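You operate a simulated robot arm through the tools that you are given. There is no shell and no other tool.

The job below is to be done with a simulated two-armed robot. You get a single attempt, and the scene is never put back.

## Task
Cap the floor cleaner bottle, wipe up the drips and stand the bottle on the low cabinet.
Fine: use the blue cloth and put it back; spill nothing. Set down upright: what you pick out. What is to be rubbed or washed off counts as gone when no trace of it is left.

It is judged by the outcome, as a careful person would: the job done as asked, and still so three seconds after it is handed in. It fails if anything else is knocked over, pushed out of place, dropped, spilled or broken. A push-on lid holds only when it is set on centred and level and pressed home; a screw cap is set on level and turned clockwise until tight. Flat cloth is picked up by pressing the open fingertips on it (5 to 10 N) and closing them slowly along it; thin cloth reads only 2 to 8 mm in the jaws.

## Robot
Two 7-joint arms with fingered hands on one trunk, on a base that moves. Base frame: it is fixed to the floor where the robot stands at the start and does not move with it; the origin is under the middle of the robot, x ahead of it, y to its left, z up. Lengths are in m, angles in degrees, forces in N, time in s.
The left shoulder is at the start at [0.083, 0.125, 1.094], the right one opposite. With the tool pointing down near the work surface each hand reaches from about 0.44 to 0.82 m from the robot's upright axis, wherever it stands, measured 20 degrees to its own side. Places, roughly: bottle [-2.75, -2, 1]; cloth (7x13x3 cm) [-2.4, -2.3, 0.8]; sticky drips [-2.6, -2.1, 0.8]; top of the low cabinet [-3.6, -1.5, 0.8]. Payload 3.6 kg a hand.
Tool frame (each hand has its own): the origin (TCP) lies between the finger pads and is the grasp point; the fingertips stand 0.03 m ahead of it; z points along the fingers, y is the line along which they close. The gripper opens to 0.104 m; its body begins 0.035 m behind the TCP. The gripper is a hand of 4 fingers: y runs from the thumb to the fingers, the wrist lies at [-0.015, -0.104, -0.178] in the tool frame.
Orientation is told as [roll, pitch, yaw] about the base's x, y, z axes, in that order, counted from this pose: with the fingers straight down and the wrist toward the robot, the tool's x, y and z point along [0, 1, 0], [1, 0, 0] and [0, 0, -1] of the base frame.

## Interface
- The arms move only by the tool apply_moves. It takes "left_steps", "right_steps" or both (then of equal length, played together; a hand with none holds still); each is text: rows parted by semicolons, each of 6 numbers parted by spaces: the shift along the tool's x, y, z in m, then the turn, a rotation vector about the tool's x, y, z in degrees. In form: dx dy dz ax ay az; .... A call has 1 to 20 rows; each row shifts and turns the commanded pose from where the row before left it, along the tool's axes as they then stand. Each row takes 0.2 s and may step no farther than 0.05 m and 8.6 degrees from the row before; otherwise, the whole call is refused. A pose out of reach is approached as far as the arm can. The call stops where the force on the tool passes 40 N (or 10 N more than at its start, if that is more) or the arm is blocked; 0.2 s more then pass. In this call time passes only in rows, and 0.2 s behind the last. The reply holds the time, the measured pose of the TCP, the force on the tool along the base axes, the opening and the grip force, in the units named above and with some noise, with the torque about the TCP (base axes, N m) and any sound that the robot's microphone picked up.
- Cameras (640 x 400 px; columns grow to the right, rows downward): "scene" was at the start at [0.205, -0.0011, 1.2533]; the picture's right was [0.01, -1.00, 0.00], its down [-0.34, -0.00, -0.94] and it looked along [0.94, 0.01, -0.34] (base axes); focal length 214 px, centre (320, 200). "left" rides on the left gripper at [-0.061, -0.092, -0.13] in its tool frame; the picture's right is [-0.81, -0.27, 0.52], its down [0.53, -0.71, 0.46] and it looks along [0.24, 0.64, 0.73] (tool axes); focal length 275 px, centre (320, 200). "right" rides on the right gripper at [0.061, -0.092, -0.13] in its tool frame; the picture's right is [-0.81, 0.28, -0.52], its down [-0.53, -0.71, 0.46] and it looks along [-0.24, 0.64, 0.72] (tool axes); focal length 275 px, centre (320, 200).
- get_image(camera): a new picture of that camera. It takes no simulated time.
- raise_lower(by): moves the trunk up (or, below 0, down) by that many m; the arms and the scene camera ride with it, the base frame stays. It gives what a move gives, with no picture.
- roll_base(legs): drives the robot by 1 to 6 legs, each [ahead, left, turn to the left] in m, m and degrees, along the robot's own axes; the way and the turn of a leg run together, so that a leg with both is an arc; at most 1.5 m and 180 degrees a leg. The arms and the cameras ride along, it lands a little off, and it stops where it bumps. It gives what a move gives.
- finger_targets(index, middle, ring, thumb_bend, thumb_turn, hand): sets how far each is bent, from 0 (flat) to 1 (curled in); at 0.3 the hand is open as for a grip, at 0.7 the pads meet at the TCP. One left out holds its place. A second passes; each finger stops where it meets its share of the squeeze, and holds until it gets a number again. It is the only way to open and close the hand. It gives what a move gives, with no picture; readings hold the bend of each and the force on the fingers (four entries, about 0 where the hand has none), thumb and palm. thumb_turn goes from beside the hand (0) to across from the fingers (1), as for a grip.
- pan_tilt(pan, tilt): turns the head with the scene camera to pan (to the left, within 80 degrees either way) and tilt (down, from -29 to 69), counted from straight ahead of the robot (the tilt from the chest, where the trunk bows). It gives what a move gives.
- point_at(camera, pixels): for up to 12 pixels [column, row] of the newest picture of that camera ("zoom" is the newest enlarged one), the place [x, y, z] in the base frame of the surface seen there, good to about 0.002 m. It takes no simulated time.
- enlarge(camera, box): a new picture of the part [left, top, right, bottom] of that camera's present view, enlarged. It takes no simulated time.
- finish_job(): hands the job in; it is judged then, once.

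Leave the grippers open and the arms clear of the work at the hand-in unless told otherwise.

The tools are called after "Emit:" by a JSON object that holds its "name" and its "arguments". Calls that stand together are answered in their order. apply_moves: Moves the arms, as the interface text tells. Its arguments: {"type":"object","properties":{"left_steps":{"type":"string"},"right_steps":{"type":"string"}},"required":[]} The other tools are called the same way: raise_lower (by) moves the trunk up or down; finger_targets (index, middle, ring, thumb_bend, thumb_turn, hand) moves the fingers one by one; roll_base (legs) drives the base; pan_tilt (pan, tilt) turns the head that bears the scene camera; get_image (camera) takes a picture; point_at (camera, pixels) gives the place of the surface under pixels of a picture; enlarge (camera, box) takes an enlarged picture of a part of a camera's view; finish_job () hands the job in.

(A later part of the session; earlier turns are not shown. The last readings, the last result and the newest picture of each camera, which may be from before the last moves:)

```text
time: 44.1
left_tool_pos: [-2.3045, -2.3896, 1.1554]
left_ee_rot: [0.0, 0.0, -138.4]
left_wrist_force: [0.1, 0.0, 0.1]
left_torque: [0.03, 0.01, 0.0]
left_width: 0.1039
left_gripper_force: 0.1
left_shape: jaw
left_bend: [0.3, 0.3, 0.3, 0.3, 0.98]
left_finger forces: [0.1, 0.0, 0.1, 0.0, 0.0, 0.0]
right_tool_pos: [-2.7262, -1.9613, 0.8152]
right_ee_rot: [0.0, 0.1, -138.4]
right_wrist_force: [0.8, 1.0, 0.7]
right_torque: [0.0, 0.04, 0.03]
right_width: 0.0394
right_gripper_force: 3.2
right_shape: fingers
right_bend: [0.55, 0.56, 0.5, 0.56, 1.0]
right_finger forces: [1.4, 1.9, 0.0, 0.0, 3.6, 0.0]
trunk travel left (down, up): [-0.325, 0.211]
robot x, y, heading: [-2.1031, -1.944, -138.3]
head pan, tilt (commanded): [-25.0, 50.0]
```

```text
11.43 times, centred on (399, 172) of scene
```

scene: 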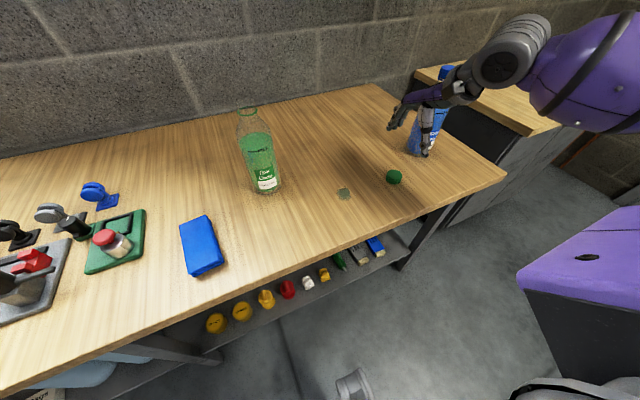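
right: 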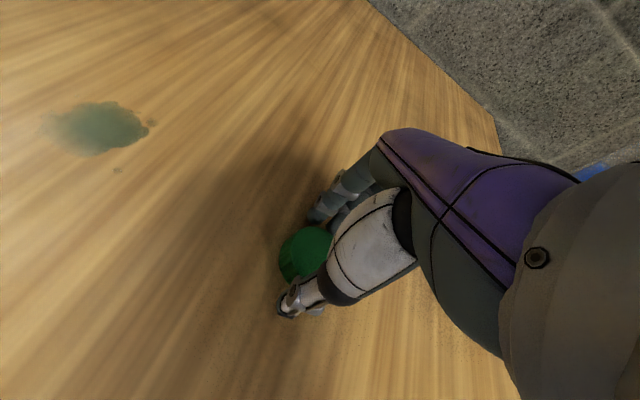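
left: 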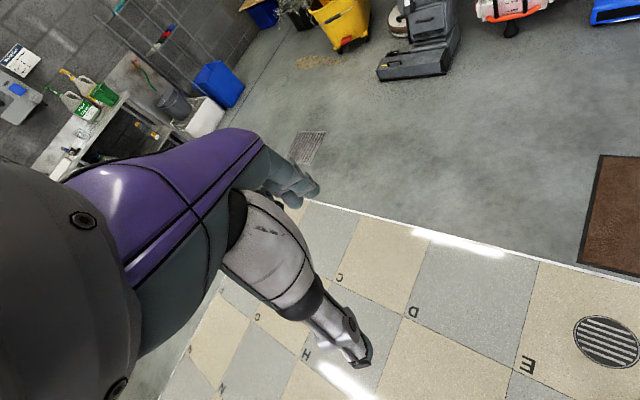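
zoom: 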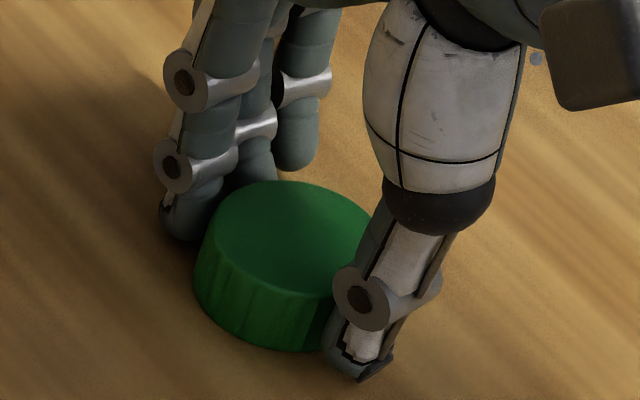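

Even hold now: 1.4, 1.9 and 3.6 N, cap level. I'll firm up with the thumb a bit deeper than the fingers to keep it centred.

Emit:
{"name": "finger_targets", "arguments": {"hand": "right", "index": 0.62, "middle": 0.62, "thumb_bend": 0.68}}

Emit:
{"name": "enlarge", "arguments": {"camera": "scene", "box": [375, 155, 423, 190]}}

```text
time: 45.1
left_tool_pos: [-2.3055, -2.3879, 1.1553]
left_ee_rot: [-0.1, 0.0, -138.4]
left_wrist_force: [0.2, 0.4, 0.2]
left_torque: [-0.02, 0.02, -0.01]
left_width: 0.1038
left_gripper_force: 0.0
left_shape: jaw
left_bend: [0.3, 0.3, 0.3, 0.3, 0.98]
left_finger forces: [0.1, 0.0, 0.0, 0.0, 0.1, 0.0]
right_tool_pos: [-2.7266, -1.9607, 0.8153]
right_ee_rot: [0.0, 0.0, -138.5]
right_wrist_force: [0.2, 0.9, 0.9]
right_torque: [-0.01, 0.01, 0.0]
right_width: 0.0374
right_gripper_force: 10.0
right_shape: fingers
right_bend: [0.56, 0.57, 0.5, 0.57, 1.0]
right_finger forces: [4.4, 5.6, 0.0, 0.1, 10.1, 0.0]
trunk travel left (down, up): [-0.325, 0.211]
robot x, y, heading: [-2.1022, -1.9437, -138.7]
head pan, tilt (commanded): [-25.0, 50.0]
```

```text
11.43 times, centred on (399, 172) of scene
```

zoom: 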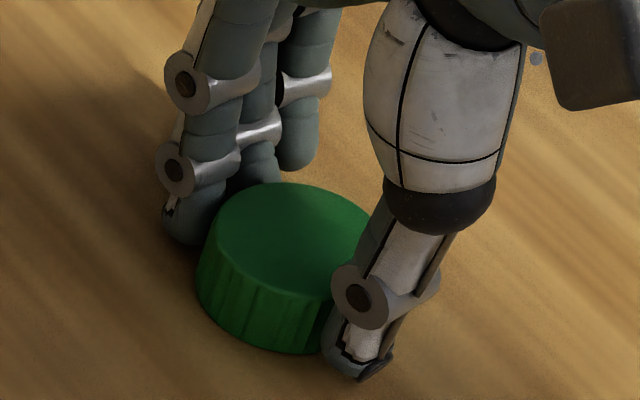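

A level 10 N hold with bends nearly equal. I'll lift the cap straight up in small steps to about z 0.95 and check it.

Emit:
{"name": "apply_moves", "arguments": {"right_steps": "0 0 -0.02 0 0 0; 0 0 -0.03 0 0 0; 0 0 -0.04 0 0 0; 0 0 -0.04 0 0 0; 0 0 -0.04 0 0 0; 0 0 -0.04 0 0 0; 0 0 -0.04 0 0 0"}}

Emit:
{"name": "get_image", "arguments": {"camera": "scene"}}

Emit:
{"name": "get_image", "arguments": {"camera": "right"}}

```text
time: 46.7
left_tool_pos: [-2.3055, -2.3902, 1.1555]
left_ee_rot: [-0.1, 0.0, -138.4]
left_wrist_force: [-0.2, -0.9, -0.1]
left_torque: [0.0, 0.0, -0.01]
left_width: 0.1039
left_gripper_force: 0.0
left_shape: jaw
left_bend: [0.3, 0.3, 0.3, 0.3, 0.98]
left_finger forces: [0.0, 0.1, 0.1, 0.0, 0.0, 0.0]
right_tool_pos: [-2.7253, -1.9628, 1.067]
right_ee_rot: [0.0, 0.0, -138.4]
right_wrist_force: [0.0, -0.1, -0.6]
right_torque: [0.02, 0.01, -0.01]
right_width: 0.037
right_gripper_force: 9.4
right_shape: fingers
right_bend: [0.56, 0.57, 0.5, 0.57, 1.0]
right_finger forces: [4.6, 5.0, 0.1, 0.1, 9.6, 0.1]
trunk travel left (down, up): [-0.325, 0.211]
robot x, y, heading: [-2.1007, -1.9433, -138.3]
head pan, tilt (commanded): [-25.0, 50.0]
```

```text
taken
```

scene: 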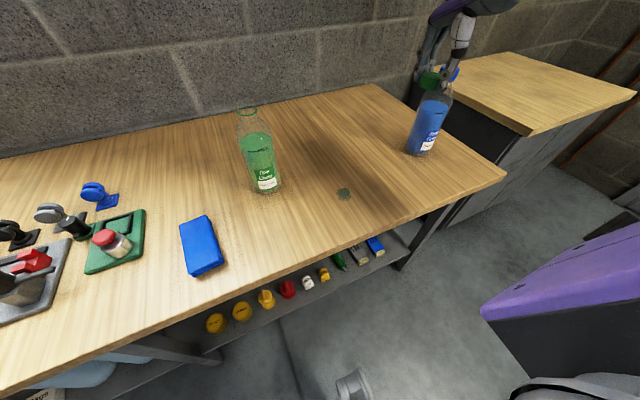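

```text
taken
```

right: 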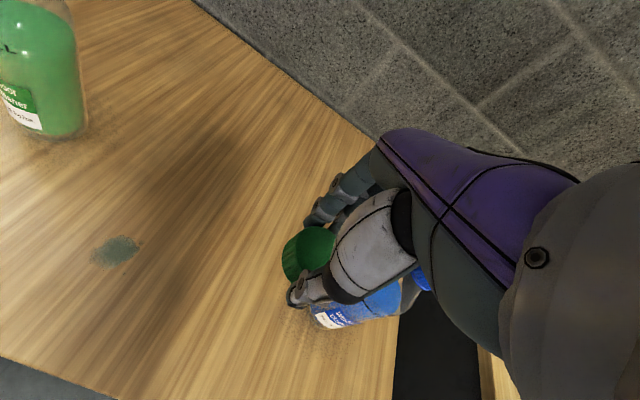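

The cap is in the fingers, and the drip spot stays. I'll enlarge the cap at (428, 80) to check that it's level.

Emit:
{"name": "enlarge", "arguments": {"camera": "scene", "box": [400, 50, 464, 90]}}

Emit:
{"name": "enlarge", "arguments": {"camera": "right", "box": [260, 200, 388, 280]}}

```text
10.00 times, centred on (432, 70) of scene
```

zoom: 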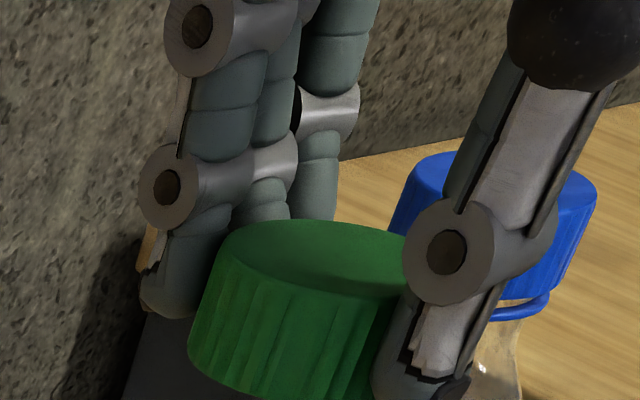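

```text
5.00 times, centred on (324, 240) of right
```

zoom: 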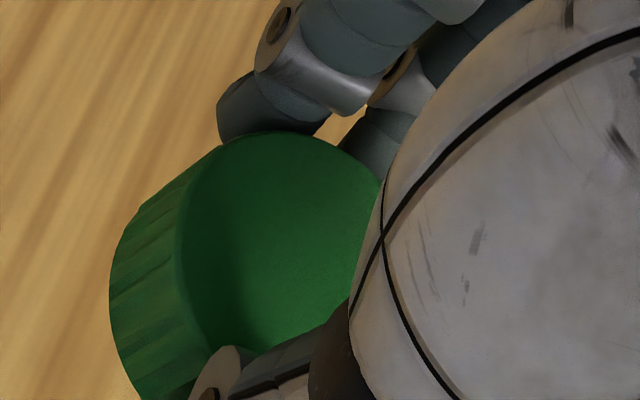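

Emit:
{"name": "point_at", "arguments": {"camera": "zoom", "pixels": [[200, 180], [270, 140], [350, 170], [280, 230], [205, 320], [260, 345], [350, 260], [185, 240]]}}

```text
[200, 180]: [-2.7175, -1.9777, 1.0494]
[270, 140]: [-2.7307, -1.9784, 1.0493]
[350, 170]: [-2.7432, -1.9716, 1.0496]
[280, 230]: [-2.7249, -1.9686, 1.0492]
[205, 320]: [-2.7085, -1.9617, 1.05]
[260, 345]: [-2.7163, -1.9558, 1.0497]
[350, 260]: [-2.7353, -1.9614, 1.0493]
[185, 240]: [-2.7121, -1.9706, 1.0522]
```

The cap top reads a constant 1.0495 all round, so it's level and within 1-2 mm of the grasp point. Next the left hand should steady the bottle from its left side; I'll look at what stands around there first.

Emit:
{"name": "pan_tilt", "arguments": {"pan": 10, "tilt": 45}}

Emit:
{"name": "get_image", "arguments": {"camera": "scene"}}

Emit:
{"name": "enlarge", "arguments": {"camera": "scene", "box": [180, 100, 420, 250]}}

```text
time: 47.7
left_tool_pos: [-2.3052, -2.3888, 1.155]
left_ee_rot: [0.0, 0.0, -138.4]
left_wrist_force: [0.4, -0.1, -0.4]
left_torque: [-0.01, -0.03, 0.0]
left_width: 0.1035
left_gripper_force: 0.1
left_shape: jaw
left_bend: [0.3, 0.3, 0.3, 0.3, 0.98]
left_finger forces: [0.0, 0.1, 0.1, 0.0, 0.0, 0.1]
right_tool_pos: [-2.7267, -1.9633, 1.0666]
right_ee_rot: [0.0, -0.1, -138.4]
right_wrist_force: [-0.1, -0.6, 0.0]
right_torque: [0.01, 0.01, -0.01]
right_width: 0.0373
right_gripper_force: 9.7
right_shape: fingers
right_bend: [0.56, 0.57, 0.5, 0.57, 1.0]
right_finger forces: [4.6, 4.9, 0.0, 0.0, 9.6, 0.0]
trunk travel left (down, up): [-0.325, 0.211]
robot x, y, heading: [-2.1033, -1.9424, -138.4]
head pan, tilt (commanded): [10.0, 45.0]
```

```text
taken
```

scene: 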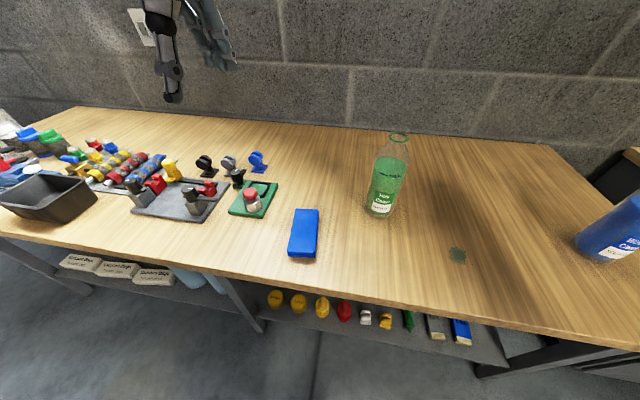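

```text
2.67 times, centred on (300, 175) of scene
```

zoom: 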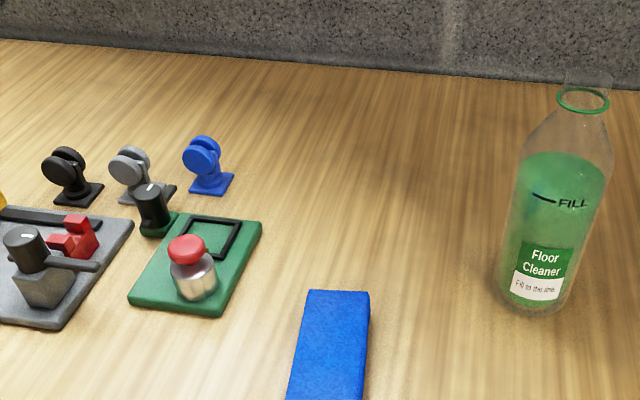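

Emit:
{"name": "point_at", "arguments": {"camera": "zoom", "pixels": [[200, 143], [186, 243], [152, 190], [130, 152], [250, 225], [230, 180], [20, 235], [80, 220], [215, 180]]}}

```text
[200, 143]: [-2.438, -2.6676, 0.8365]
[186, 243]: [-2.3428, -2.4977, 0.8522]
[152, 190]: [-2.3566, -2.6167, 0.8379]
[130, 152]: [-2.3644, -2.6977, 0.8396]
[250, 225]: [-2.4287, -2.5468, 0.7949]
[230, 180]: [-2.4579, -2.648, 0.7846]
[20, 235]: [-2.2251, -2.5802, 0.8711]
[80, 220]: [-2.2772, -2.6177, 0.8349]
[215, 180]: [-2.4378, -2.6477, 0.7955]
```

Around there the red knob tops out at 0.852 and the casters at 0.84. I'll first roll the left hand to a sideways pose up high, fingers pointing right and 20° down.

Emit:
{"name": "apply_moves", "arguments": {"left_steps": "0 0 0 0 -7.8 0; 0 0 0 0 -7.8 0; 0 0 0 0 -7.8 0; 0 0 0 0 -7.8 0; 0 0 0 0 -7.8 0; 0 0 0 0 -7.8 0; 0 0 0 0 -7.8 0; 0 0 0 0 -7.8 0; 0 0 0 0 -7.6 0"}}

Emit:
{"name": "get_image", "arguments": {"camera": "scene"}}

Emit:
{"name": "get_image", "arguments": {"camera": "left"}}

```text
time: 49.7
left_tool_pos: [-2.3045, -2.3892, 1.1557]
left_ee_rot: [-70.2, 0.0, -138.4]
left_wrist_force: [0.4, -0.2, -0.1]
left_torque: [0.0, -0.01, 0.01]
left_width: 0.1035
left_gripper_force: 0.1
left_shape: jaw
left_bend: [0.3, 0.3, 0.3, 0.3, 0.98]
left_finger forces: [0.0, 0.0, 0.0, 0.0, 0.1, 0.0]
right_tool_pos: [-2.726, -1.962, 1.0663]
right_ee_rot: [0.0, 0.0, -138.3]
right_wrist_force: [0.3, -0.1, 0.5]
right_torque: [-0.06, 0.01, 0.02]
right_width: 0.0373
right_gripper_force: 9.7
right_shape: fingers
right_bend: [0.56, 0.57, 0.5, 0.57, 1.0]
right_finger forces: [4.7, 4.9, 0.0, 0.0, 9.6, 0.1]
trunk travel left (down, up): [-0.325, 0.211]
robot x, y, heading: [-2.1024, -1.9395, -138.2]
head pan, tilt (commanded): [10.0, 45.0]
```

```text
taken
```

scene: 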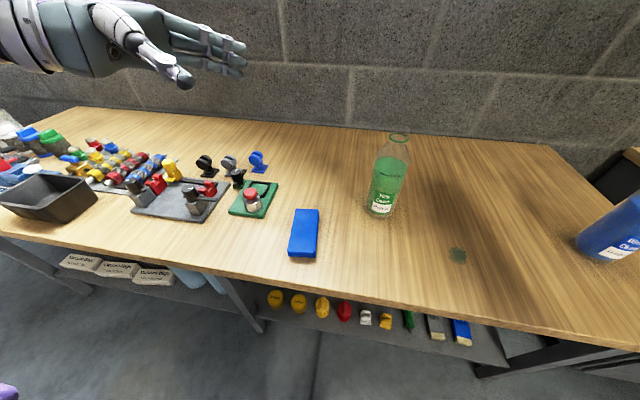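

```text
taken
```

left: 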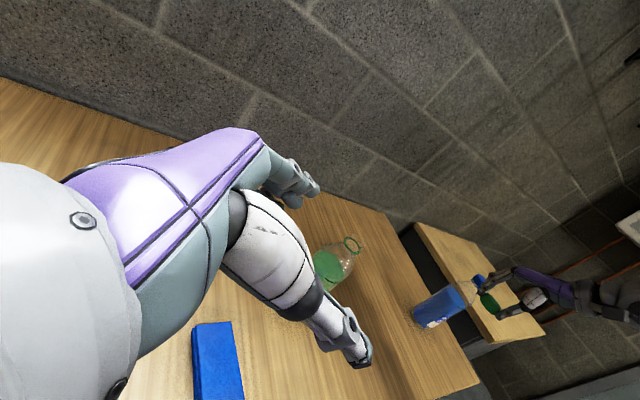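

The left hand lies sideways as wanted. Now I bring it to a waiting place 12 cm short of the bottle along its finger line, at about z 0.91.

Emit:
{"name": "apply_moves", "arguments": {"left_steps": "0.025 0.023 0.033 0 0 0; 0.025 0.023 0.033 0 0 0; 0.025 0.023 0.033 0 0 0; 0.025 0.023 0.033 0 0 0; 0.025 0.023 0.033 0 0 0; 0.025 0.023 0.033 0 0 0; 0.025 0.023 0.033 0 0 0"}}

Emit:
{"name": "get_image", "arguments": {"camera": "scene"}}

Emit:
{"name": "get_image", "arguments": {"camera": "left"}}

```text
time: 51.3
left_tool_pos: [-2.5306, -2.3777, 0.9123]
left_ee_rot: [-70.0, 0.0, -138.4]
left_wrist_force: [-0.4, 0.4, -0.6]
left_torque: [0.0, -0.01, -0.03]
left_width: 0.1038
left_gripper_force: 0.1
left_shape: jaw
left_bend: [0.3, 0.3, 0.3, 0.3, 0.98]
left_finger forces: [0.1, 0.0, 0.0, 0.0, 0.0, 0.0]
right_tool_pos: [-2.7272, -1.9645, 1.0655]
right_ee_rot: [0.1, -0.1, -138.3]
right_wrist_force: [-0.5, 0.9, 0.7]
right_torque: [-0.03, 0.02, -0.01]
right_width: 0.0375
right_gripper_force: 9.9
right_shape: fingers
right_bend: [0.56, 0.57, 0.5, 0.57, 1.0]
right_finger forces: [4.7, 4.8, 0.0, 0.1, 9.6, 0.1]
trunk travel left (down, up): [-0.325, 0.211]
robot x, y, heading: [-2.1021, -1.9427, -138.5]
head pan, tilt (commanded): [10.0, 45.0]
```

```text
taken
```

scene: 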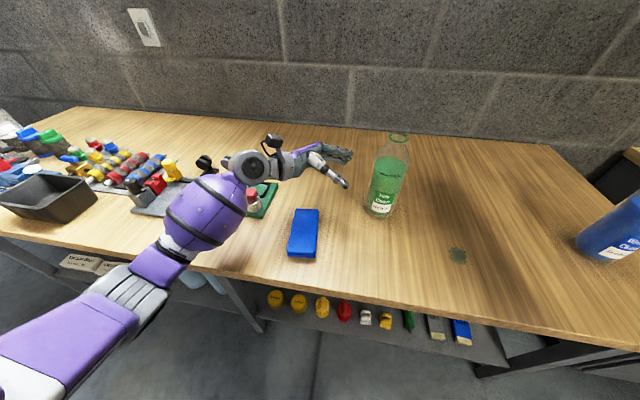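

```text
taken
```

left: 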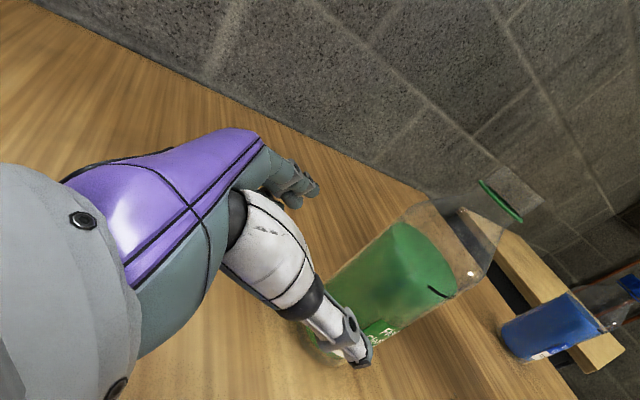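

The hand waits left of the bottle. The elbow ball at (205, 210) looks close to the tray items, so I'll measure its height.

Emit:
{"name": "point_at", "arguments": {"camera": "scene", "pixels": [[205, 210], [180, 250], [262, 165], [300, 165], [340, 178], [345, 158], [240, 195], [110, 320]]}}

Emit:
{"name": "enlarge", "arguments": {"camera": "scene", "box": [180, 110, 420, 260]}}

```text
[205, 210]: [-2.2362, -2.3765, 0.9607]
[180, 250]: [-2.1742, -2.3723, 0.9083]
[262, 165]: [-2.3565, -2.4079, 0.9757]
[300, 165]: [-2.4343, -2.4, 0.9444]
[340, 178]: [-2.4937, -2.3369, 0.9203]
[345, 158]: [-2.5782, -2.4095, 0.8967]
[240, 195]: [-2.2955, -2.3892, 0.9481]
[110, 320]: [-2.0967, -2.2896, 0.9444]
```

```text
2.67 times, centred on (300, 185) of scene
```

zoom: 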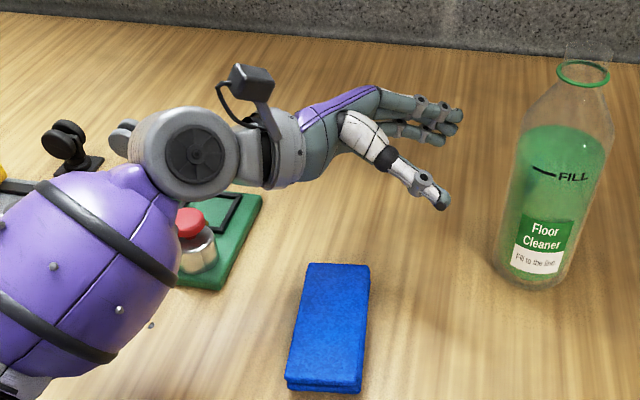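

The upper arm ball reaches down to about 0.85 and must not get near the bench, so I'll grip the bottle a bit higher (z≈0.89). First half of the approach, then a check.

Emit:
{"name": "apply_moves", "arguments": {"left_steps": "-0.0025 0 0.0177 0 0 0; -0.0025 0 0.0177 0 0 0; -0.0025 0 0.0177 0 0 0"}}

Emit:
{"name": "enlarge", "arguments": {"camera": "scene", "box": [180, 110, 420, 260]}}

Emit:
{"name": "get_image", "arguments": {"camera": "left"}}

```text
time: 52.1
left_tool_pos: [-2.5646, -2.3392, 0.9011]
left_ee_rot: [-70.0, 0.0, -138.5]
left_wrist_force: [0.7, 0.2, 0.0]
left_torque: [-0.01, -0.01, -0.01]
left_width: 0.1034
left_gripper_force: 0.1
left_shape: jaw
left_bend: [0.3, 0.3, 0.3, 0.3, 0.98]
left_finger forces: [0.0, 0.0, 0.0, 0.0, 0.0, 0.1]
right_tool_pos: [-2.7268, -1.9638, 1.0663]
right_ee_rot: [0.0, 0.0, -138.4]
right_wrist_force: [-0.8, -0.3, -0.2]
right_torque: [-0.04, 0.03, -0.01]
right_width: 0.0376
right_gripper_force: 10.1
right_shape: fingers
right_bend: [0.56, 0.57, 0.5, 0.57, 1.0]
right_finger forces: [4.7, 4.9, 0.0, 0.0, 9.7, 0.0]
trunk travel left (down, up): [-0.325, 0.211]
robot x, y, heading: [-2.0993, -1.941, -138.1]
head pan, tilt (commanded): [10.0, 45.0]
```

```text
2.67 times, centred on (300, 185) of scene
```

zoom: 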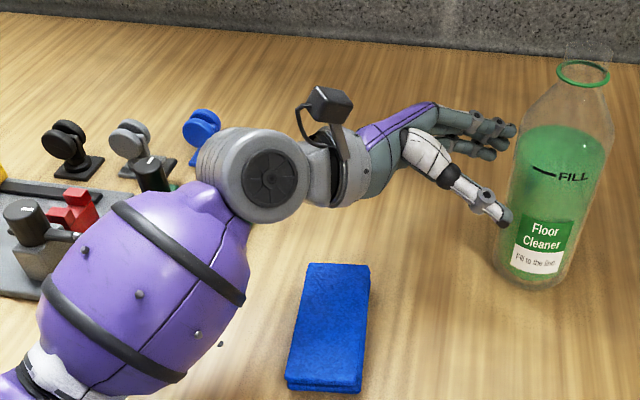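

```text
taken
```

left: 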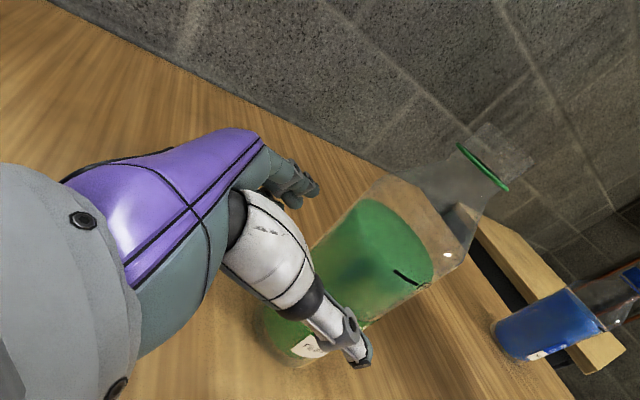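

The thumb passes on the near side and the fingers on the far side; the remaining way is 5-6 cm to the right. I'll go on in small steps.

Emit:
{"name": "apply_moves", "arguments": {"left_steps": "-0.0025 0 0.0177 0 0 0; -0.0025 0 0.0177 0 0 0; -0.0025 0 0.0147 0 0 0"}}

Emit:
{"name": "enlarge", "arguments": {"camera": "scene", "box": [180, 110, 420, 260]}}

Emit:
{"name": "get_image", "arguments": {"camera": "left"}}

```text
time: 52.9
left_tool_pos: [-2.6001, -2.3009, 0.8908]
left_ee_rot: [-70.0, 0.0, -138.4]
left_wrist_force: [0.1, -0.2, 0.4]
left_torque: [0.01, 0.0, 0.0]
left_width: 0.1036
left_gripper_force: 0.2
left_shape: jaw
left_bend: [0.3, 0.3, 0.3, 0.3, 0.98]
left_finger forces: [0.1, 0.1, 0.1, 0.0, 0.0, 0.0]
right_tool_pos: [-2.7262, -1.9629, 1.0662]
right_ee_rot: [0.1, 0.0, -138.4]
right_wrist_force: [0.0, -0.9, 0.0]
right_torque: [-0.02, -0.02, 0.0]
right_width: 0.0376
right_gripper_force: 9.5
right_shape: fingers
right_bend: [0.56, 0.57, 0.5, 0.57, 1.0]
right_finger forces: [4.7, 4.9, 0.0, 0.0, 9.6, 0.0]
trunk travel left (down, up): [-0.325, 0.211]
robot x, y, heading: [-2.1013, -1.9434, -138.2]
head pan, tilt (commanded): [10.0, 45.0]
```

```text
2.67 times, centred on (300, 185) of scene
```

zoom: 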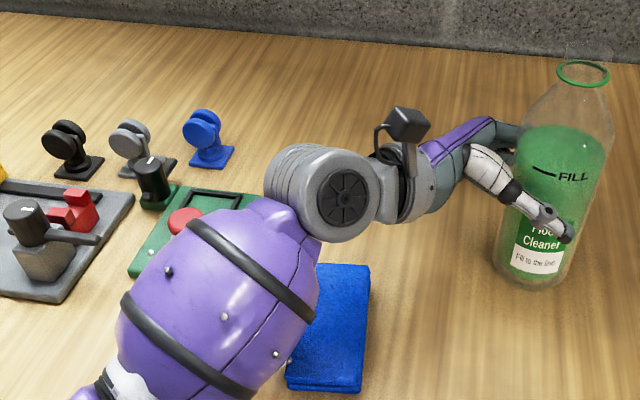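

```text
taken
```

left: 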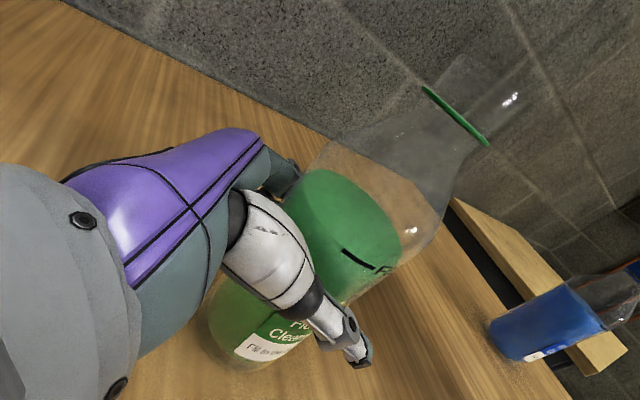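

The bottle stands between thumb and fingers with no contact force yet. Before closing I check the clearance of the arm ball over the cloth.

Emit:
{"name": "point_at", "arguments": {"camera": "zoom", "pixels": [[220, 270], [300, 280], [250, 350], [285, 370], [170, 360], [340, 200], [110, 385]]}}

```text
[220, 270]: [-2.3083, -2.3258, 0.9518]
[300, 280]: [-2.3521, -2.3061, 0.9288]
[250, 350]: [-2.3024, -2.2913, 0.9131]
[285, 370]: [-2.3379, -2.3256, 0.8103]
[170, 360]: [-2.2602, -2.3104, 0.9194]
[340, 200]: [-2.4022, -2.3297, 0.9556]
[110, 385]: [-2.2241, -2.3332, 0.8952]
```

The ball's underside is about 1.5 cm above the cloth, and this arm stays still from here, so it's clear. I'll close the left fingers carefully on the bottle.

Emit:
{"name": "finger_targets", "arguments": {"hand": "left", "index": 0.42, "middle": 0.42, "ring": 0.42, "thumb_bend": 0.42}}

```text
time: 53.9
left_tool_pos: [-2.6002, -2.3017, 0.89]
left_ee_rot: [-69.9, 0.1, -138.4]
left_wrist_force: [0.1, -0.5, 0.6]
left_torque: [-0.01, 0.02, 0.02]
left_width: 0.0804
left_gripper_force: 2.8
left_shape: fingers
left_bend: [0.39, 0.42, 0.42, 0.4, 0.98]
left_finger forces: [3.2, 0.1, 0.0, 0.0, 3.1, 0.0]
right_tool_pos: [-2.7268, -1.9639, 1.0659]
right_ee_rot: [0.0, 0.0, -138.5]
right_wrist_force: [0.3, -0.2, -0.1]
right_torque: [0.03, 0.02, 0.02]
right_width: 0.0373
right_gripper_force: 9.9
right_shape: fingers
right_bend: [0.56, 0.57, 0.5, 0.57, 1.0]
right_finger forces: [4.7, 4.9, 0.1, 0.0, 9.6, 0.1]
trunk travel left (down, up): [-0.325, 0.211]
robot x, y, heading: [-2.0991, -1.9407, -138.6]
head pan, tilt (commanded): [10.0, 45.0]
```

Index and thumb already touch with 3 N. I'll bring the others on and firm up slightly.

Emit:
{"name": "finger_targets", "arguments": {"hand": "left", "index": 0.43, "middle": 0.47, "ring": 0.5, "thumb_bend": 0.48}}

Emit:
{"name": "enlarge", "arguments": {"camera": "scene", "box": [300, 100, 460, 200]}}

```text
time: 54.9
left_tool_pos: [-2.5998, -2.3018, 0.8898]
left_ee_rot: [-69.9, -0.1, -138.4]
left_wrist_force: [-1.1, -1.6, 0.2]
left_torque: [-0.15, 0.19, 0.03]
left_width: 0.0784
left_gripper_force: 9.9
left_shape: fingers
left_bend: [0.4, 0.44, 0.44, 0.42, 0.97]
left_finger forces: [3.6, 2.6, 4.7, 0.0, 9.6, 0.0]
right_tool_pos: [-2.7266, -1.9632, 1.0674]
right_ee_rot: [0.0, 0.0, -138.4]
right_wrist_force: [0.3, -0.3, 0.7]
right_torque: [0.04, 0.04, 0.03]
right_width: 0.0375
right_gripper_force: 9.8
right_shape: fingers
right_bend: [0.56, 0.57, 0.5, 0.57, 1.0]
right_finger forces: [4.7, 4.9, 0.0, 0.1, 9.6, 0.1]
trunk travel left (down, up): [-0.325, 0.211]
robot x, y, heading: [-2.1014, -1.94, -138.3]
head pan, tilt (commanded): [10.0, 45.0]
```

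```text
4.00 times, centred on (380, 150) of scene
```

zoom: 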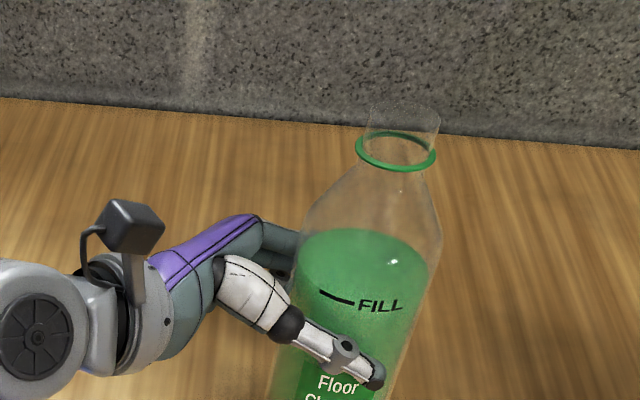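

All four left digits hold (10 N in total). Now I measure the collar again for the bottle's exact axis.

Emit:
{"name": "point_at", "arguments": {"camera": "zoom", "pixels": [[358, 148], [434, 158], [396, 168], [380, 133], [410, 134], [372, 162], [424, 164], [360, 155]]}}

Emit:
{"name": "enlarge", "arguments": {"camera": "scene", "box": [376, 118, 424, 148]}}

```text
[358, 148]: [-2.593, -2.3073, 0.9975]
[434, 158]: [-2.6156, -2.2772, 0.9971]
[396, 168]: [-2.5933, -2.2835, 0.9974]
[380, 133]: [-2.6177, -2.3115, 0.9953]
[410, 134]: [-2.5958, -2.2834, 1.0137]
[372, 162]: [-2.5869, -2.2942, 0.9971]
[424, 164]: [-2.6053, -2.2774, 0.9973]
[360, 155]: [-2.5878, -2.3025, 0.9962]
```

```text
13.33 times, centred on (400, 133) of scene
```

zoom: 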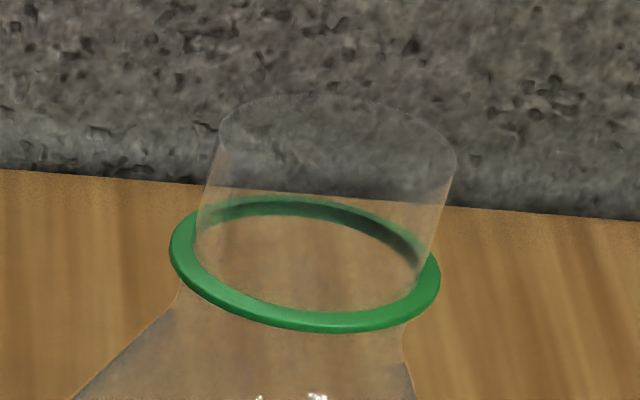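

The bottle axis is about (-2.606, -2.295), rim around z 1.017. Now I carry the cap: up 3 cm, then left 0.328 and ahead 0.130 to above the neck.

Emit:
{"name": "apply_moves", "arguments": {"right_steps": "0 0 -0.03 0 0 0; 0.041 0.0163 0 0 0 0; 0.041 0.0163 0 0 0 0; 0.041 0.0163 0 0 0 0; 0.041 0.0163 0 0 0 0; 0.041 0.0163 0 0 0 0; 0.041 0.0163 0 0 0 0; 0.041 0.0163 0 0 0 0; 0.041 0.0163 0 0 0 0"}}

Emit:
{"name": "get_image", "arguments": {"camera": "scene"}}

Emit:
{"name": "get_image", "arguments": {"camera": "right"}}

```text
time: 56.9
left_tool_pos: [-2.5992, -2.3008, 0.8908]
left_ee_rot: [-70.0, 0.0, -138.3]
left_wrist_force: [-0.8, -1.1, -0.3]
left_torque: [-0.11, 0.22, 0.08]
left_width: 0.0782
left_gripper_force: 10.3
left_shape: fingers
left_bend: [0.4, 0.45, 0.45, 0.42, 0.98]
left_finger forces: [3.7, 2.6, 5.2, 0.0, 9.5, 0.1]
right_tool_pos: [-2.6155, -2.2703, 1.0964]
right_ee_rot: [-0.1, -0.1, -138.5]
right_wrist_force: [0.6, -0.8, -0.2]
right_torque: [0.01, 0.04, -0.02]
right_width: 0.0373
right_gripper_force: 9.1
right_shape: fingers
right_bend: [0.56, 0.57, 0.5, 0.58, 1.0]
right_finger forces: [4.6, 4.9, 0.1, 0.1, 9.4, 0.1]
right hand out of reach, approached as far as the arm can: row 9
trunk travel left (down, up): [-0.325, 0.211]
robot x, y, heading: [-2.0983, -1.9399, -138.3]
head pan, tilt (commanded): [10.0, 45.0]
```

```text
taken
```

scene: 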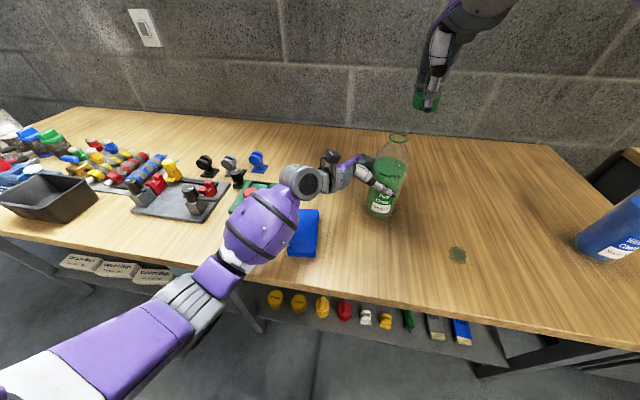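

```text
taken
```

right: 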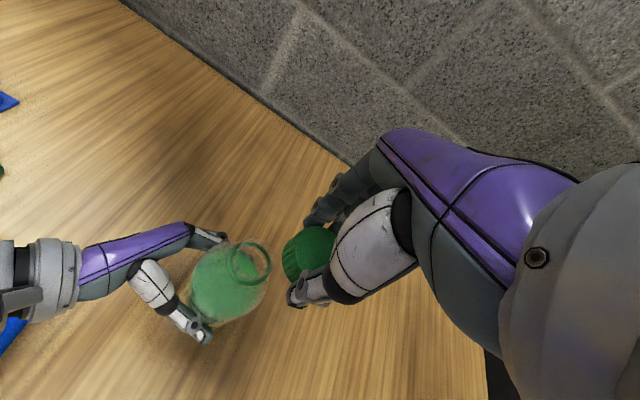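

The right arm ran out of reach about 3 cm short of the neck in this wrist pose. Turning the hand to the left (wrist to my right) should suit it better, and gives room for clockwise turning later; I'll turn 40° in place.

Emit:
{"name": "apply_moves", "arguments": {"right_steps": "0 0 0 0 0 -8; 0 0 0 0 0 -8; 0 0 0 0 0 -8; 0 0 0 0 0 -8; 0 0 0 0 0 -8"}}

Emit:
{"name": "get_image", "arguments": {"camera": "scene"}}

```text
time: 58.1
left_tool_pos: [-2.5998, -2.3014, 0.8921]
left_ee_rot: [-70.1, 0.1, -138.4]
left_wrist_force: [0.1, -0.9, 0.8]
left_torque: [-0.09, 0.13, -0.01]
left_width: 0.0783
left_gripper_force: 9.9
left_shape: fingers
left_bend: [0.4, 0.45, 0.45, 0.42, 0.97]
left_finger forces: [3.2, 2.1, 4.0, 0.0, 9.8, 0.1]
right_tool_pos: [-2.6173, -2.2696, 1.0963]
right_ee_rot: [0.1, 0.0, -98.3]
right_wrist_force: [0.2, 0.5, 0.3]
right_torque: [0.02, -0.02, -0.04]
right_width: 0.037
right_gripper_force: 9.3
right_shape: fingers
right_bend: [0.56, 0.57, 0.5, 0.58, 1.0]
right_finger forces: [4.6, 5.1, 0.1, 0.1, 9.4, 0.1]
trunk travel left (down, up): [-0.325, 0.211]
robot x, y, heading: [-2.1001, -1.941, -138.3]
head pan, tilt (commanded): [10.0, 45.0]
```

```text
taken
```

scene: 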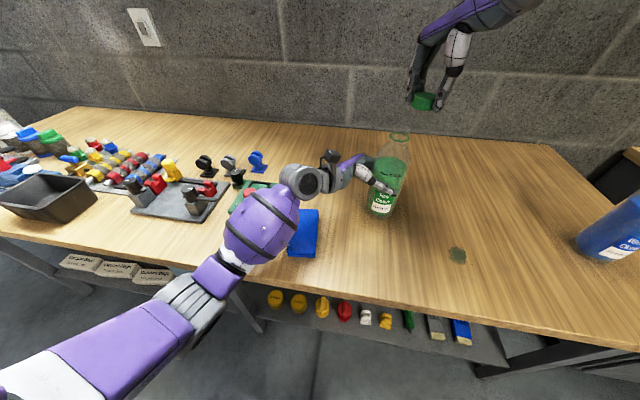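

The turn went through to -98° without trouble. Now shift onto the bottle axis: 15 mm along tool x and 23.5 mm along tool y.

Emit:
{"name": "apply_moves", "arguments": {"right_steps": "0.0075 0.012 0 0 0 0; 0.0074 0.0115 0 0 0 0"}}

Emit:
{"name": "enlarge", "arguments": {"camera": "scene", "box": [350, 50, 478, 130]}}

Emit:
{"name": "get_image", "arguments": {"camera": "right"}}

```text
time: 58.7
left_tool_pos: [-2.5992, -2.3019, 0.8906]
left_ee_rot: [-70.1, 0.0, -138.4]
left_wrist_force: [-1.4, -0.2, -0.4]
left_torque: [-0.15, 0.18, 0.01]
left_width: 0.0781
left_gripper_force: 9.8
left_shape: fingers
left_bend: [0.4, 0.45, 0.45, 0.42, 0.97]
left_finger forces: [3.1, 2.2, 4.4, 0.0, 10.1, 0.1]
right_tool_pos: [-2.605, -2.2962, 1.0941]
right_ee_rot: [0.0, -0.1, -98.4]
right_wrist_force: [-0.2, -0.1, 0.8]
right_torque: [-0.01, 0.0, -0.02]
right_width: 0.0375
right_gripper_force: 9.0
right_shape: fingers
right_bend: [0.56, 0.57, 0.5, 0.58, 1.0]
right_finger forces: [4.7, 5.1, 0.0, 0.1, 9.3, 0.0]
trunk travel left (down, up): [-0.325, 0.211]
robot x, y, heading: [-2.1008, -1.9456, -138.3]
head pan, tilt (commanded): [10.0, 45.0]
```

```text
5.00 times, centred on (414, 90) of scene
```

zoom: 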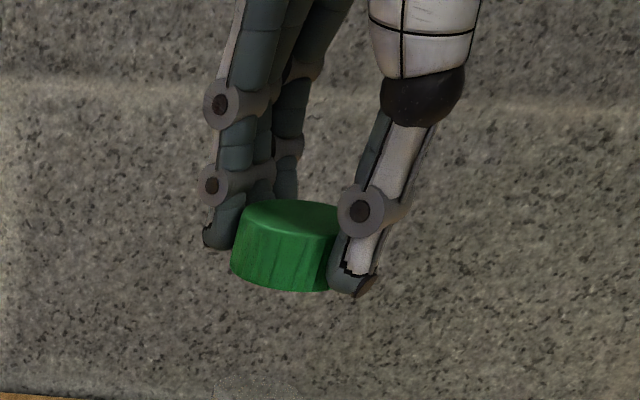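

```text
taken
```

right: 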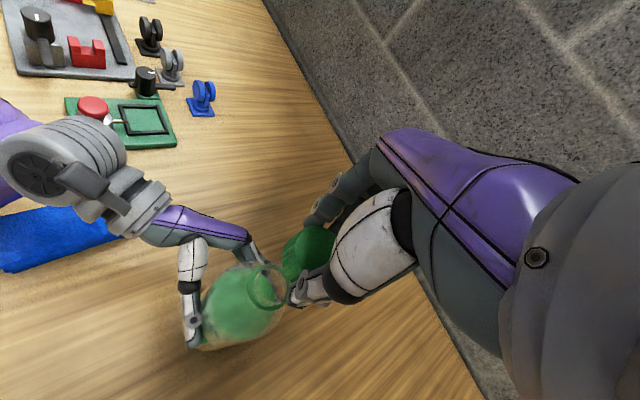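

The cap is above the neck. I'll measure the cap's top edge to get its centre over the axis.

Emit:
{"name": "point_at", "arguments": {"camera": "zoom", "pixels": [[245, 215], [262, 203], [300, 202], [330, 208], [260, 226], [290, 231], [322, 233], [290, 217], [235, 265], [290, 288]]}}

```text
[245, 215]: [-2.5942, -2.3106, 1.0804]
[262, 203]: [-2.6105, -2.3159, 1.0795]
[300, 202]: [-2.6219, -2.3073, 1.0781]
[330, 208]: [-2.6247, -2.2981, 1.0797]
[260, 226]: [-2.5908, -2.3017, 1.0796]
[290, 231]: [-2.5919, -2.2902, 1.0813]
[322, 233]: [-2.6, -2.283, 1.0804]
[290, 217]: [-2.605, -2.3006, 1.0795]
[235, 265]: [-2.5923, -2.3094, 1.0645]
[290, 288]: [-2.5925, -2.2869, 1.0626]
```

The cap reads centred near (-2.6075, -2.2985), perhaps 3-4 mm beyond the axis. I'll take one enlarged view with cap and collar together to compare finely.

Emit:
{"name": "enlarge", "arguments": {"camera": "scene", "box": [364, 84, 444, 134]}}

Emit:
{"name": "enlarge", "arguments": {"camera": "scene", "box": [372, 122, 420, 152]}}

```text
8.00 times, centred on (404, 109) of scene
```

zoom: 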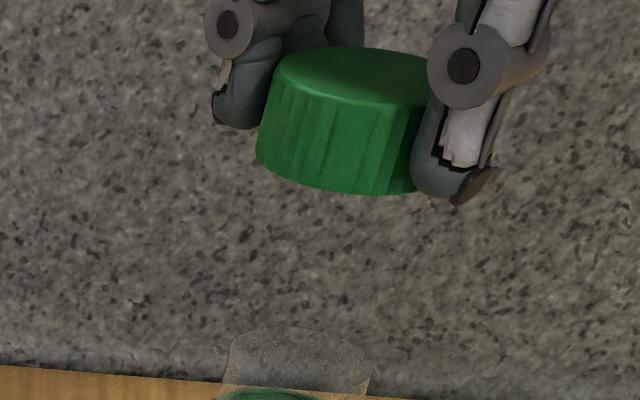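

```text
13.33 times, centred on (396, 137) of scene
```

zoom: 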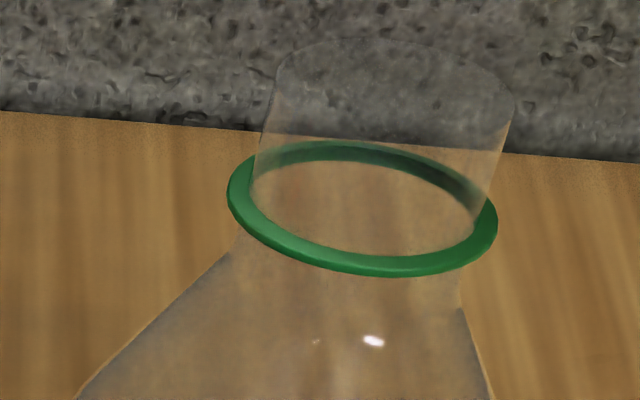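

Emit:
{"name": "point_at", "arguments": {"camera": "zoom", "pixels": [[232, 192], [494, 222], [365, 264], [345, 147], [440, 170], [272, 238], [450, 256], [275, 155], [320, 256], [410, 266], [380, 100], [485, 195]]}}

```text
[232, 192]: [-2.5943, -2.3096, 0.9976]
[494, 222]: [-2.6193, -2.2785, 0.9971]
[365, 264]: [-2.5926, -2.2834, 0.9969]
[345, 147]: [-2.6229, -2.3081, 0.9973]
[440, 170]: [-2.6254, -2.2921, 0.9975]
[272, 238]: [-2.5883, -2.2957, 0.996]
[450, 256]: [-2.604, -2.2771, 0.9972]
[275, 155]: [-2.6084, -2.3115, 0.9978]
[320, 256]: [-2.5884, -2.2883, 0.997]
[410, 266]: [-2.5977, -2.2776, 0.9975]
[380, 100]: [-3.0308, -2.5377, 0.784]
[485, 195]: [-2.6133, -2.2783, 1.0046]
```

The collar centre comes out at (-2.607, -2.2945). Now the same fine measurement for the cap.

Emit:
{"name": "enlarge", "arguments": {"camera": "scene", "box": [384, 82, 432, 112]}}

```text
13.33 times, centred on (408, 97) of scene
```

zoom: 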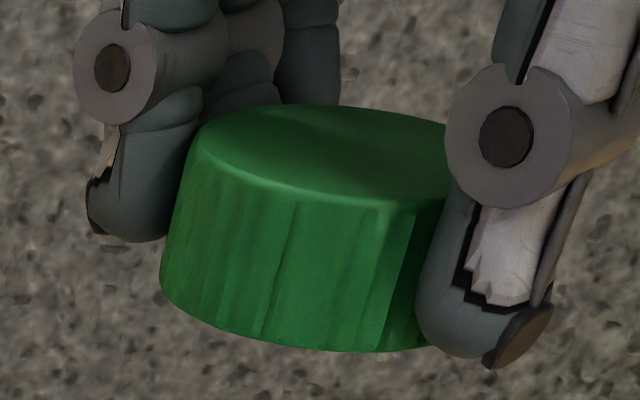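

Emit:
{"name": "point_at", "arguments": {"camera": "zoom", "pixels": [[200, 140], [235, 118], [290, 108], [350, 109], [420, 119], [210, 158], [250, 180], [310, 197], [380, 203], [432, 200], [163, 285], [290, 345]]}}

```text
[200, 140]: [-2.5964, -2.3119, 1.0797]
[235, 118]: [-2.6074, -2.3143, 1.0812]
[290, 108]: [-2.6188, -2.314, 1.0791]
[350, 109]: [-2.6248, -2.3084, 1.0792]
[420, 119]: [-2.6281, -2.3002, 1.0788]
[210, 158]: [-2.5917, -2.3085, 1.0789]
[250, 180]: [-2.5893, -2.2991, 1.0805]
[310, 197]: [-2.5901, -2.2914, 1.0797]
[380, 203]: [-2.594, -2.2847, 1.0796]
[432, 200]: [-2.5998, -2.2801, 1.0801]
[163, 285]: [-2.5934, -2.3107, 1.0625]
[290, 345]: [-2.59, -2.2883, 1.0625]
```

The cap's centre is (-2.6085, -2.2975), so it needs 1 mm along tool x and -3.2 mm along tool y. I'll correct that and lower 3 cm, still above the rim, then check.

Emit:
{"name": "apply_moves", "arguments": {"right_steps": "0.001 -0.0032 0 0 0 0; 0 0 0.015 0 0 0; 0 0 0.015 0 0 0"}}

Emit:
{"name": "enlarge", "arguments": {"camera": "scene", "box": [364, 98, 444, 148]}}

Emit:
{"name": "get_image", "arguments": {"camera": "left"}}

```text
time: 59.5
left_tool_pos: [-2.5988, -2.3014, 0.8907]
left_ee_rot: [-70.0, 0.0, -138.4]
left_wrist_force: [0.1, -1.1, 0.5]
left_torque: [-0.13, 0.2, 0.0]
left_width: 0.0781
left_gripper_force: 9.9
left_shape: fingers
left_bend: [0.4, 0.45, 0.45, 0.42, 0.97]
left_finger forces: [3.3, 2.3, 4.6, 0.0, 10.2, 0.1]
right_tool_pos: [-2.6027, -2.2928, 1.0646]
right_ee_rot: [-0.1, 0.0, -98.4]
right_wrist_force: [0.4, 0.1, -0.2]
right_torque: [-0.02, -0.02, 0.03]
right_width: 0.0373
right_gripper_force: 9.7
right_shape: fingers
right_bend: [0.56, 0.57, 0.5, 0.58, 1.0]
right_finger forces: [4.6, 5.1, 0.1, 0.1, 9.3, 0.1]
trunk travel left (down, up): [-0.325, 0.211]
robot x, y, heading: [-2.0973, -1.9432, -138.2]
head pan, tilt (commanded): [10.0, 45.0]
```

```text
8.00 times, centred on (404, 123) of scene
```

zoom: 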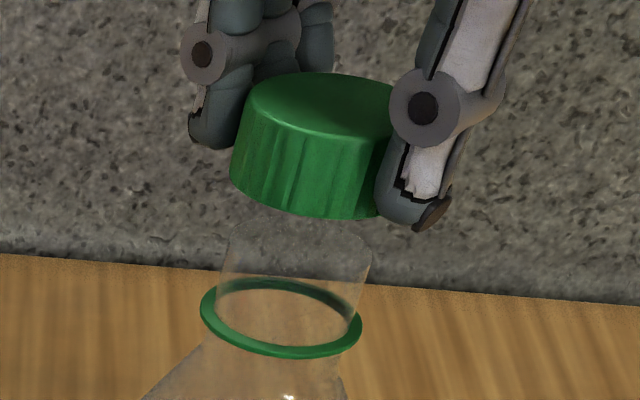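

```text
taken
```

left: 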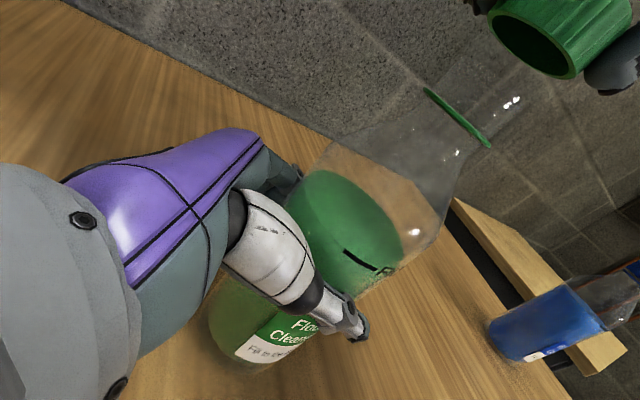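

The left camera sees the hollow underside of the cap above the neck. I'll verify the cap centre once more from the enlarged scene view.

Emit:
{"name": "enlarge", "arguments": {"camera": "scene", "box": [380, 98, 428, 128]}}

```text
13.33 times, centred on (404, 113) of scene
```

zoom: 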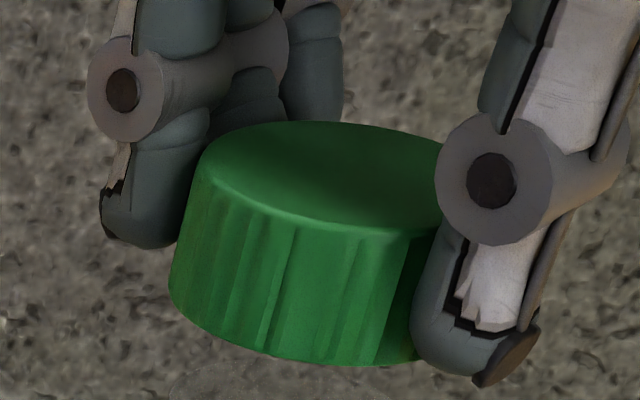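

Emit:
{"name": "point_at", "arguments": {"camera": "zoom", "pixels": [[207, 160], [240, 136], [290, 125], [350, 128], [420, 140], [215, 185], [255, 208], [310, 225], [370, 232], [425, 230], [172, 300], [300, 358]]}}

```text
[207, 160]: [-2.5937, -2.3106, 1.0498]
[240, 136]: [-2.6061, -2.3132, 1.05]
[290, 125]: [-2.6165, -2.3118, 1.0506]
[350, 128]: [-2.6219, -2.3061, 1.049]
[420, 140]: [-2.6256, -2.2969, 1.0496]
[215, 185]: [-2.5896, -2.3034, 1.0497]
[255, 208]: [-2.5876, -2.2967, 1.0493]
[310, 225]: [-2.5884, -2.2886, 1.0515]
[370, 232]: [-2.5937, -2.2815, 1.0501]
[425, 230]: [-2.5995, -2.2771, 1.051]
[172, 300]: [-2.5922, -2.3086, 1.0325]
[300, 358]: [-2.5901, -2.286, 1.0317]
```

The cap centre is now exactly (-2.607, -2.2945), level at 1.050. I'll lower 12 mm, to just above the rim.

Emit:
{"name": "apply_moves", "arguments": {"right_steps": "0 0 0.006 0 0 0; 0 0 0.006 0 0 0"}}

Emit:
{"name": "apply_moves", "arguments": {"right_steps": "0 0 0.002 0 0 0; 0 0 0.002 0 0 0"}}

Emit:
{"name": "enlarge", "arguments": {"camera": "scene", "box": [372, 104, 436, 144]}}

```text
time: 60.1
left_tool_pos: [-2.5987, -2.3015, 0.8912]
left_ee_rot: [-70.1, 0.1, -138.4]
left_wrist_force: [0.8, 0.3, 0.5]
left_torque: [-0.12, 0.21, 0.02]
left_width: 0.0784
left_gripper_force: 9.9
left_shape: fingers
left_bend: [0.4, 0.45, 0.45, 0.42, 0.97]
left_finger forces: [3.2, 2.3, 4.5, 0.0, 10.2, 0.1]
right_tool_pos: [-2.6023, -2.2923, 1.053]
right_ee_rot: [0.0, 0.0, -98.3]
right_wrist_force: [0.1, -0.6, -0.5]
right_torque: [-0.02, -0.03, 0.0]
right_width: 0.0373
right_gripper_force: 9.5
right_shape: fingers
right_bend: [0.56, 0.57, 0.5, 0.58, 1.0]
right_finger forces: [4.6, 5.2, 0.1, 0.0, 9.3, 0.0]
trunk travel left (down, up): [-0.325, 0.211]
robot x, y, heading: [-2.0978, -1.9409, -138.3]
head pan, tilt (commanded): [10.0, 45.0]
```

```text
time: 60.7
left_tool_pos: [-2.5989, -2.302, 0.8917]
left_ee_rot: [-69.9, 0.1, -138.5]
left_wrist_force: [0.6, 0.2, 0.7]
left_torque: [-0.13, 0.2, 0.02]
left_width: 0.0784
left_gripper_force: 9.6
left_shape: fingers
left_bend: [0.4, 0.45, 0.45, 0.42, 0.97]
left_finger forces: [3.0, 2.3, 4.6, 0.0, 10.2, 0.0]
right_tool_pos: [-2.6028, -2.2928, 1.0496]
right_ee_rot: [-0.1, 0.0, -98.4]
right_wrist_force: [0.2, 0.3, 0.3]
right_torque: [0.06, -0.04, 0.02]
right_width: 0.0374
right_gripper_force: 9.9
right_shape: fingers
right_bend: [0.56, 0.57, 0.5, 0.58, 1.0]
right_finger forces: [4.5, 5.2, 0.1, 0.0, 9.5, 0.0]
trunk travel left (down, up): [-0.325, 0.211]
robot x, y, heading: [-2.1009, -1.9423, -138.5]
head pan, tilt (commanded): [10.0, 45.0]
```

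```text
10.00 times, centred on (404, 124) of scene
```

zoom: 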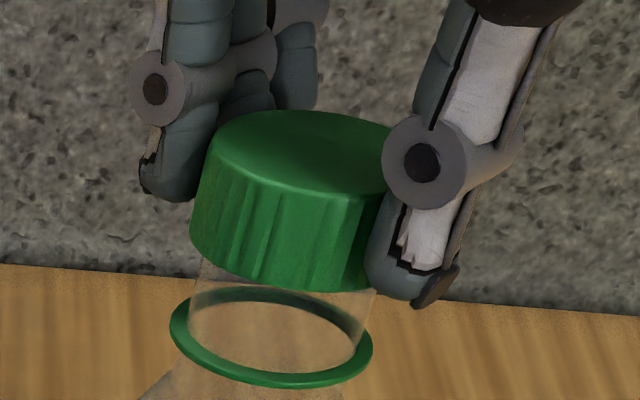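

No contact yet, and the cap's lower edge is about level with the rim, centred on it. I'll continue down 2 mm at a time, watching the vertical force.

Emit:
{"name": "apply_moves", "arguments": {"right_steps": "0 0 0.002 0 0 0; 0 0 0.002 0 0 0"}}

Emit:
{"name": "enlarge", "arguments": {"camera": "scene", "box": [372, 104, 436, 144]}}

```text
time: 61.3
left_tool_pos: [-2.5991, -2.3016, 0.8905]
left_ee_rot: [-69.9, 0.0, -138.4]
left_wrist_force: [0.2, -0.3, 0.1]
left_torque: [-0.12, 0.22, 0.01]
left_width: 0.0786
left_gripper_force: 10.6
left_shape: fingers
left_bend: [0.4, 0.45, 0.45, 0.42, 0.97]
left_finger forces: [3.1, 2.4, 4.6, 0.0, 10.3, 0.0]
right_tool_pos: [-2.6037, -2.2927, 1.0454]
right_ee_rot: [0.0, 0.0, -98.4]
right_wrist_force: [0.1, -0.7, -0.3]
right_torque: [0.0, 0.01, 0.0]
right_width: 0.0372
right_gripper_force: 9.2
right_shape: fingers
right_bend: [0.56, 0.57, 0.5, 0.58, 1.0]
right_finger forces: [4.6, 5.2, 0.0, 0.0, 9.4, 0.1]
trunk travel left (down, up): [-0.325, 0.211]
robot x, y, heading: [-2.0981, -1.9446, -138.3]
head pan, tilt (commanded): [10.0, 45.0]
```

```text
10.00 times, centred on (404, 124) of scene
```

zoom: 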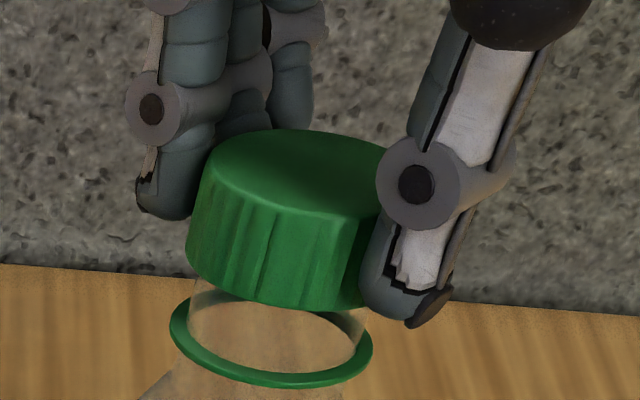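

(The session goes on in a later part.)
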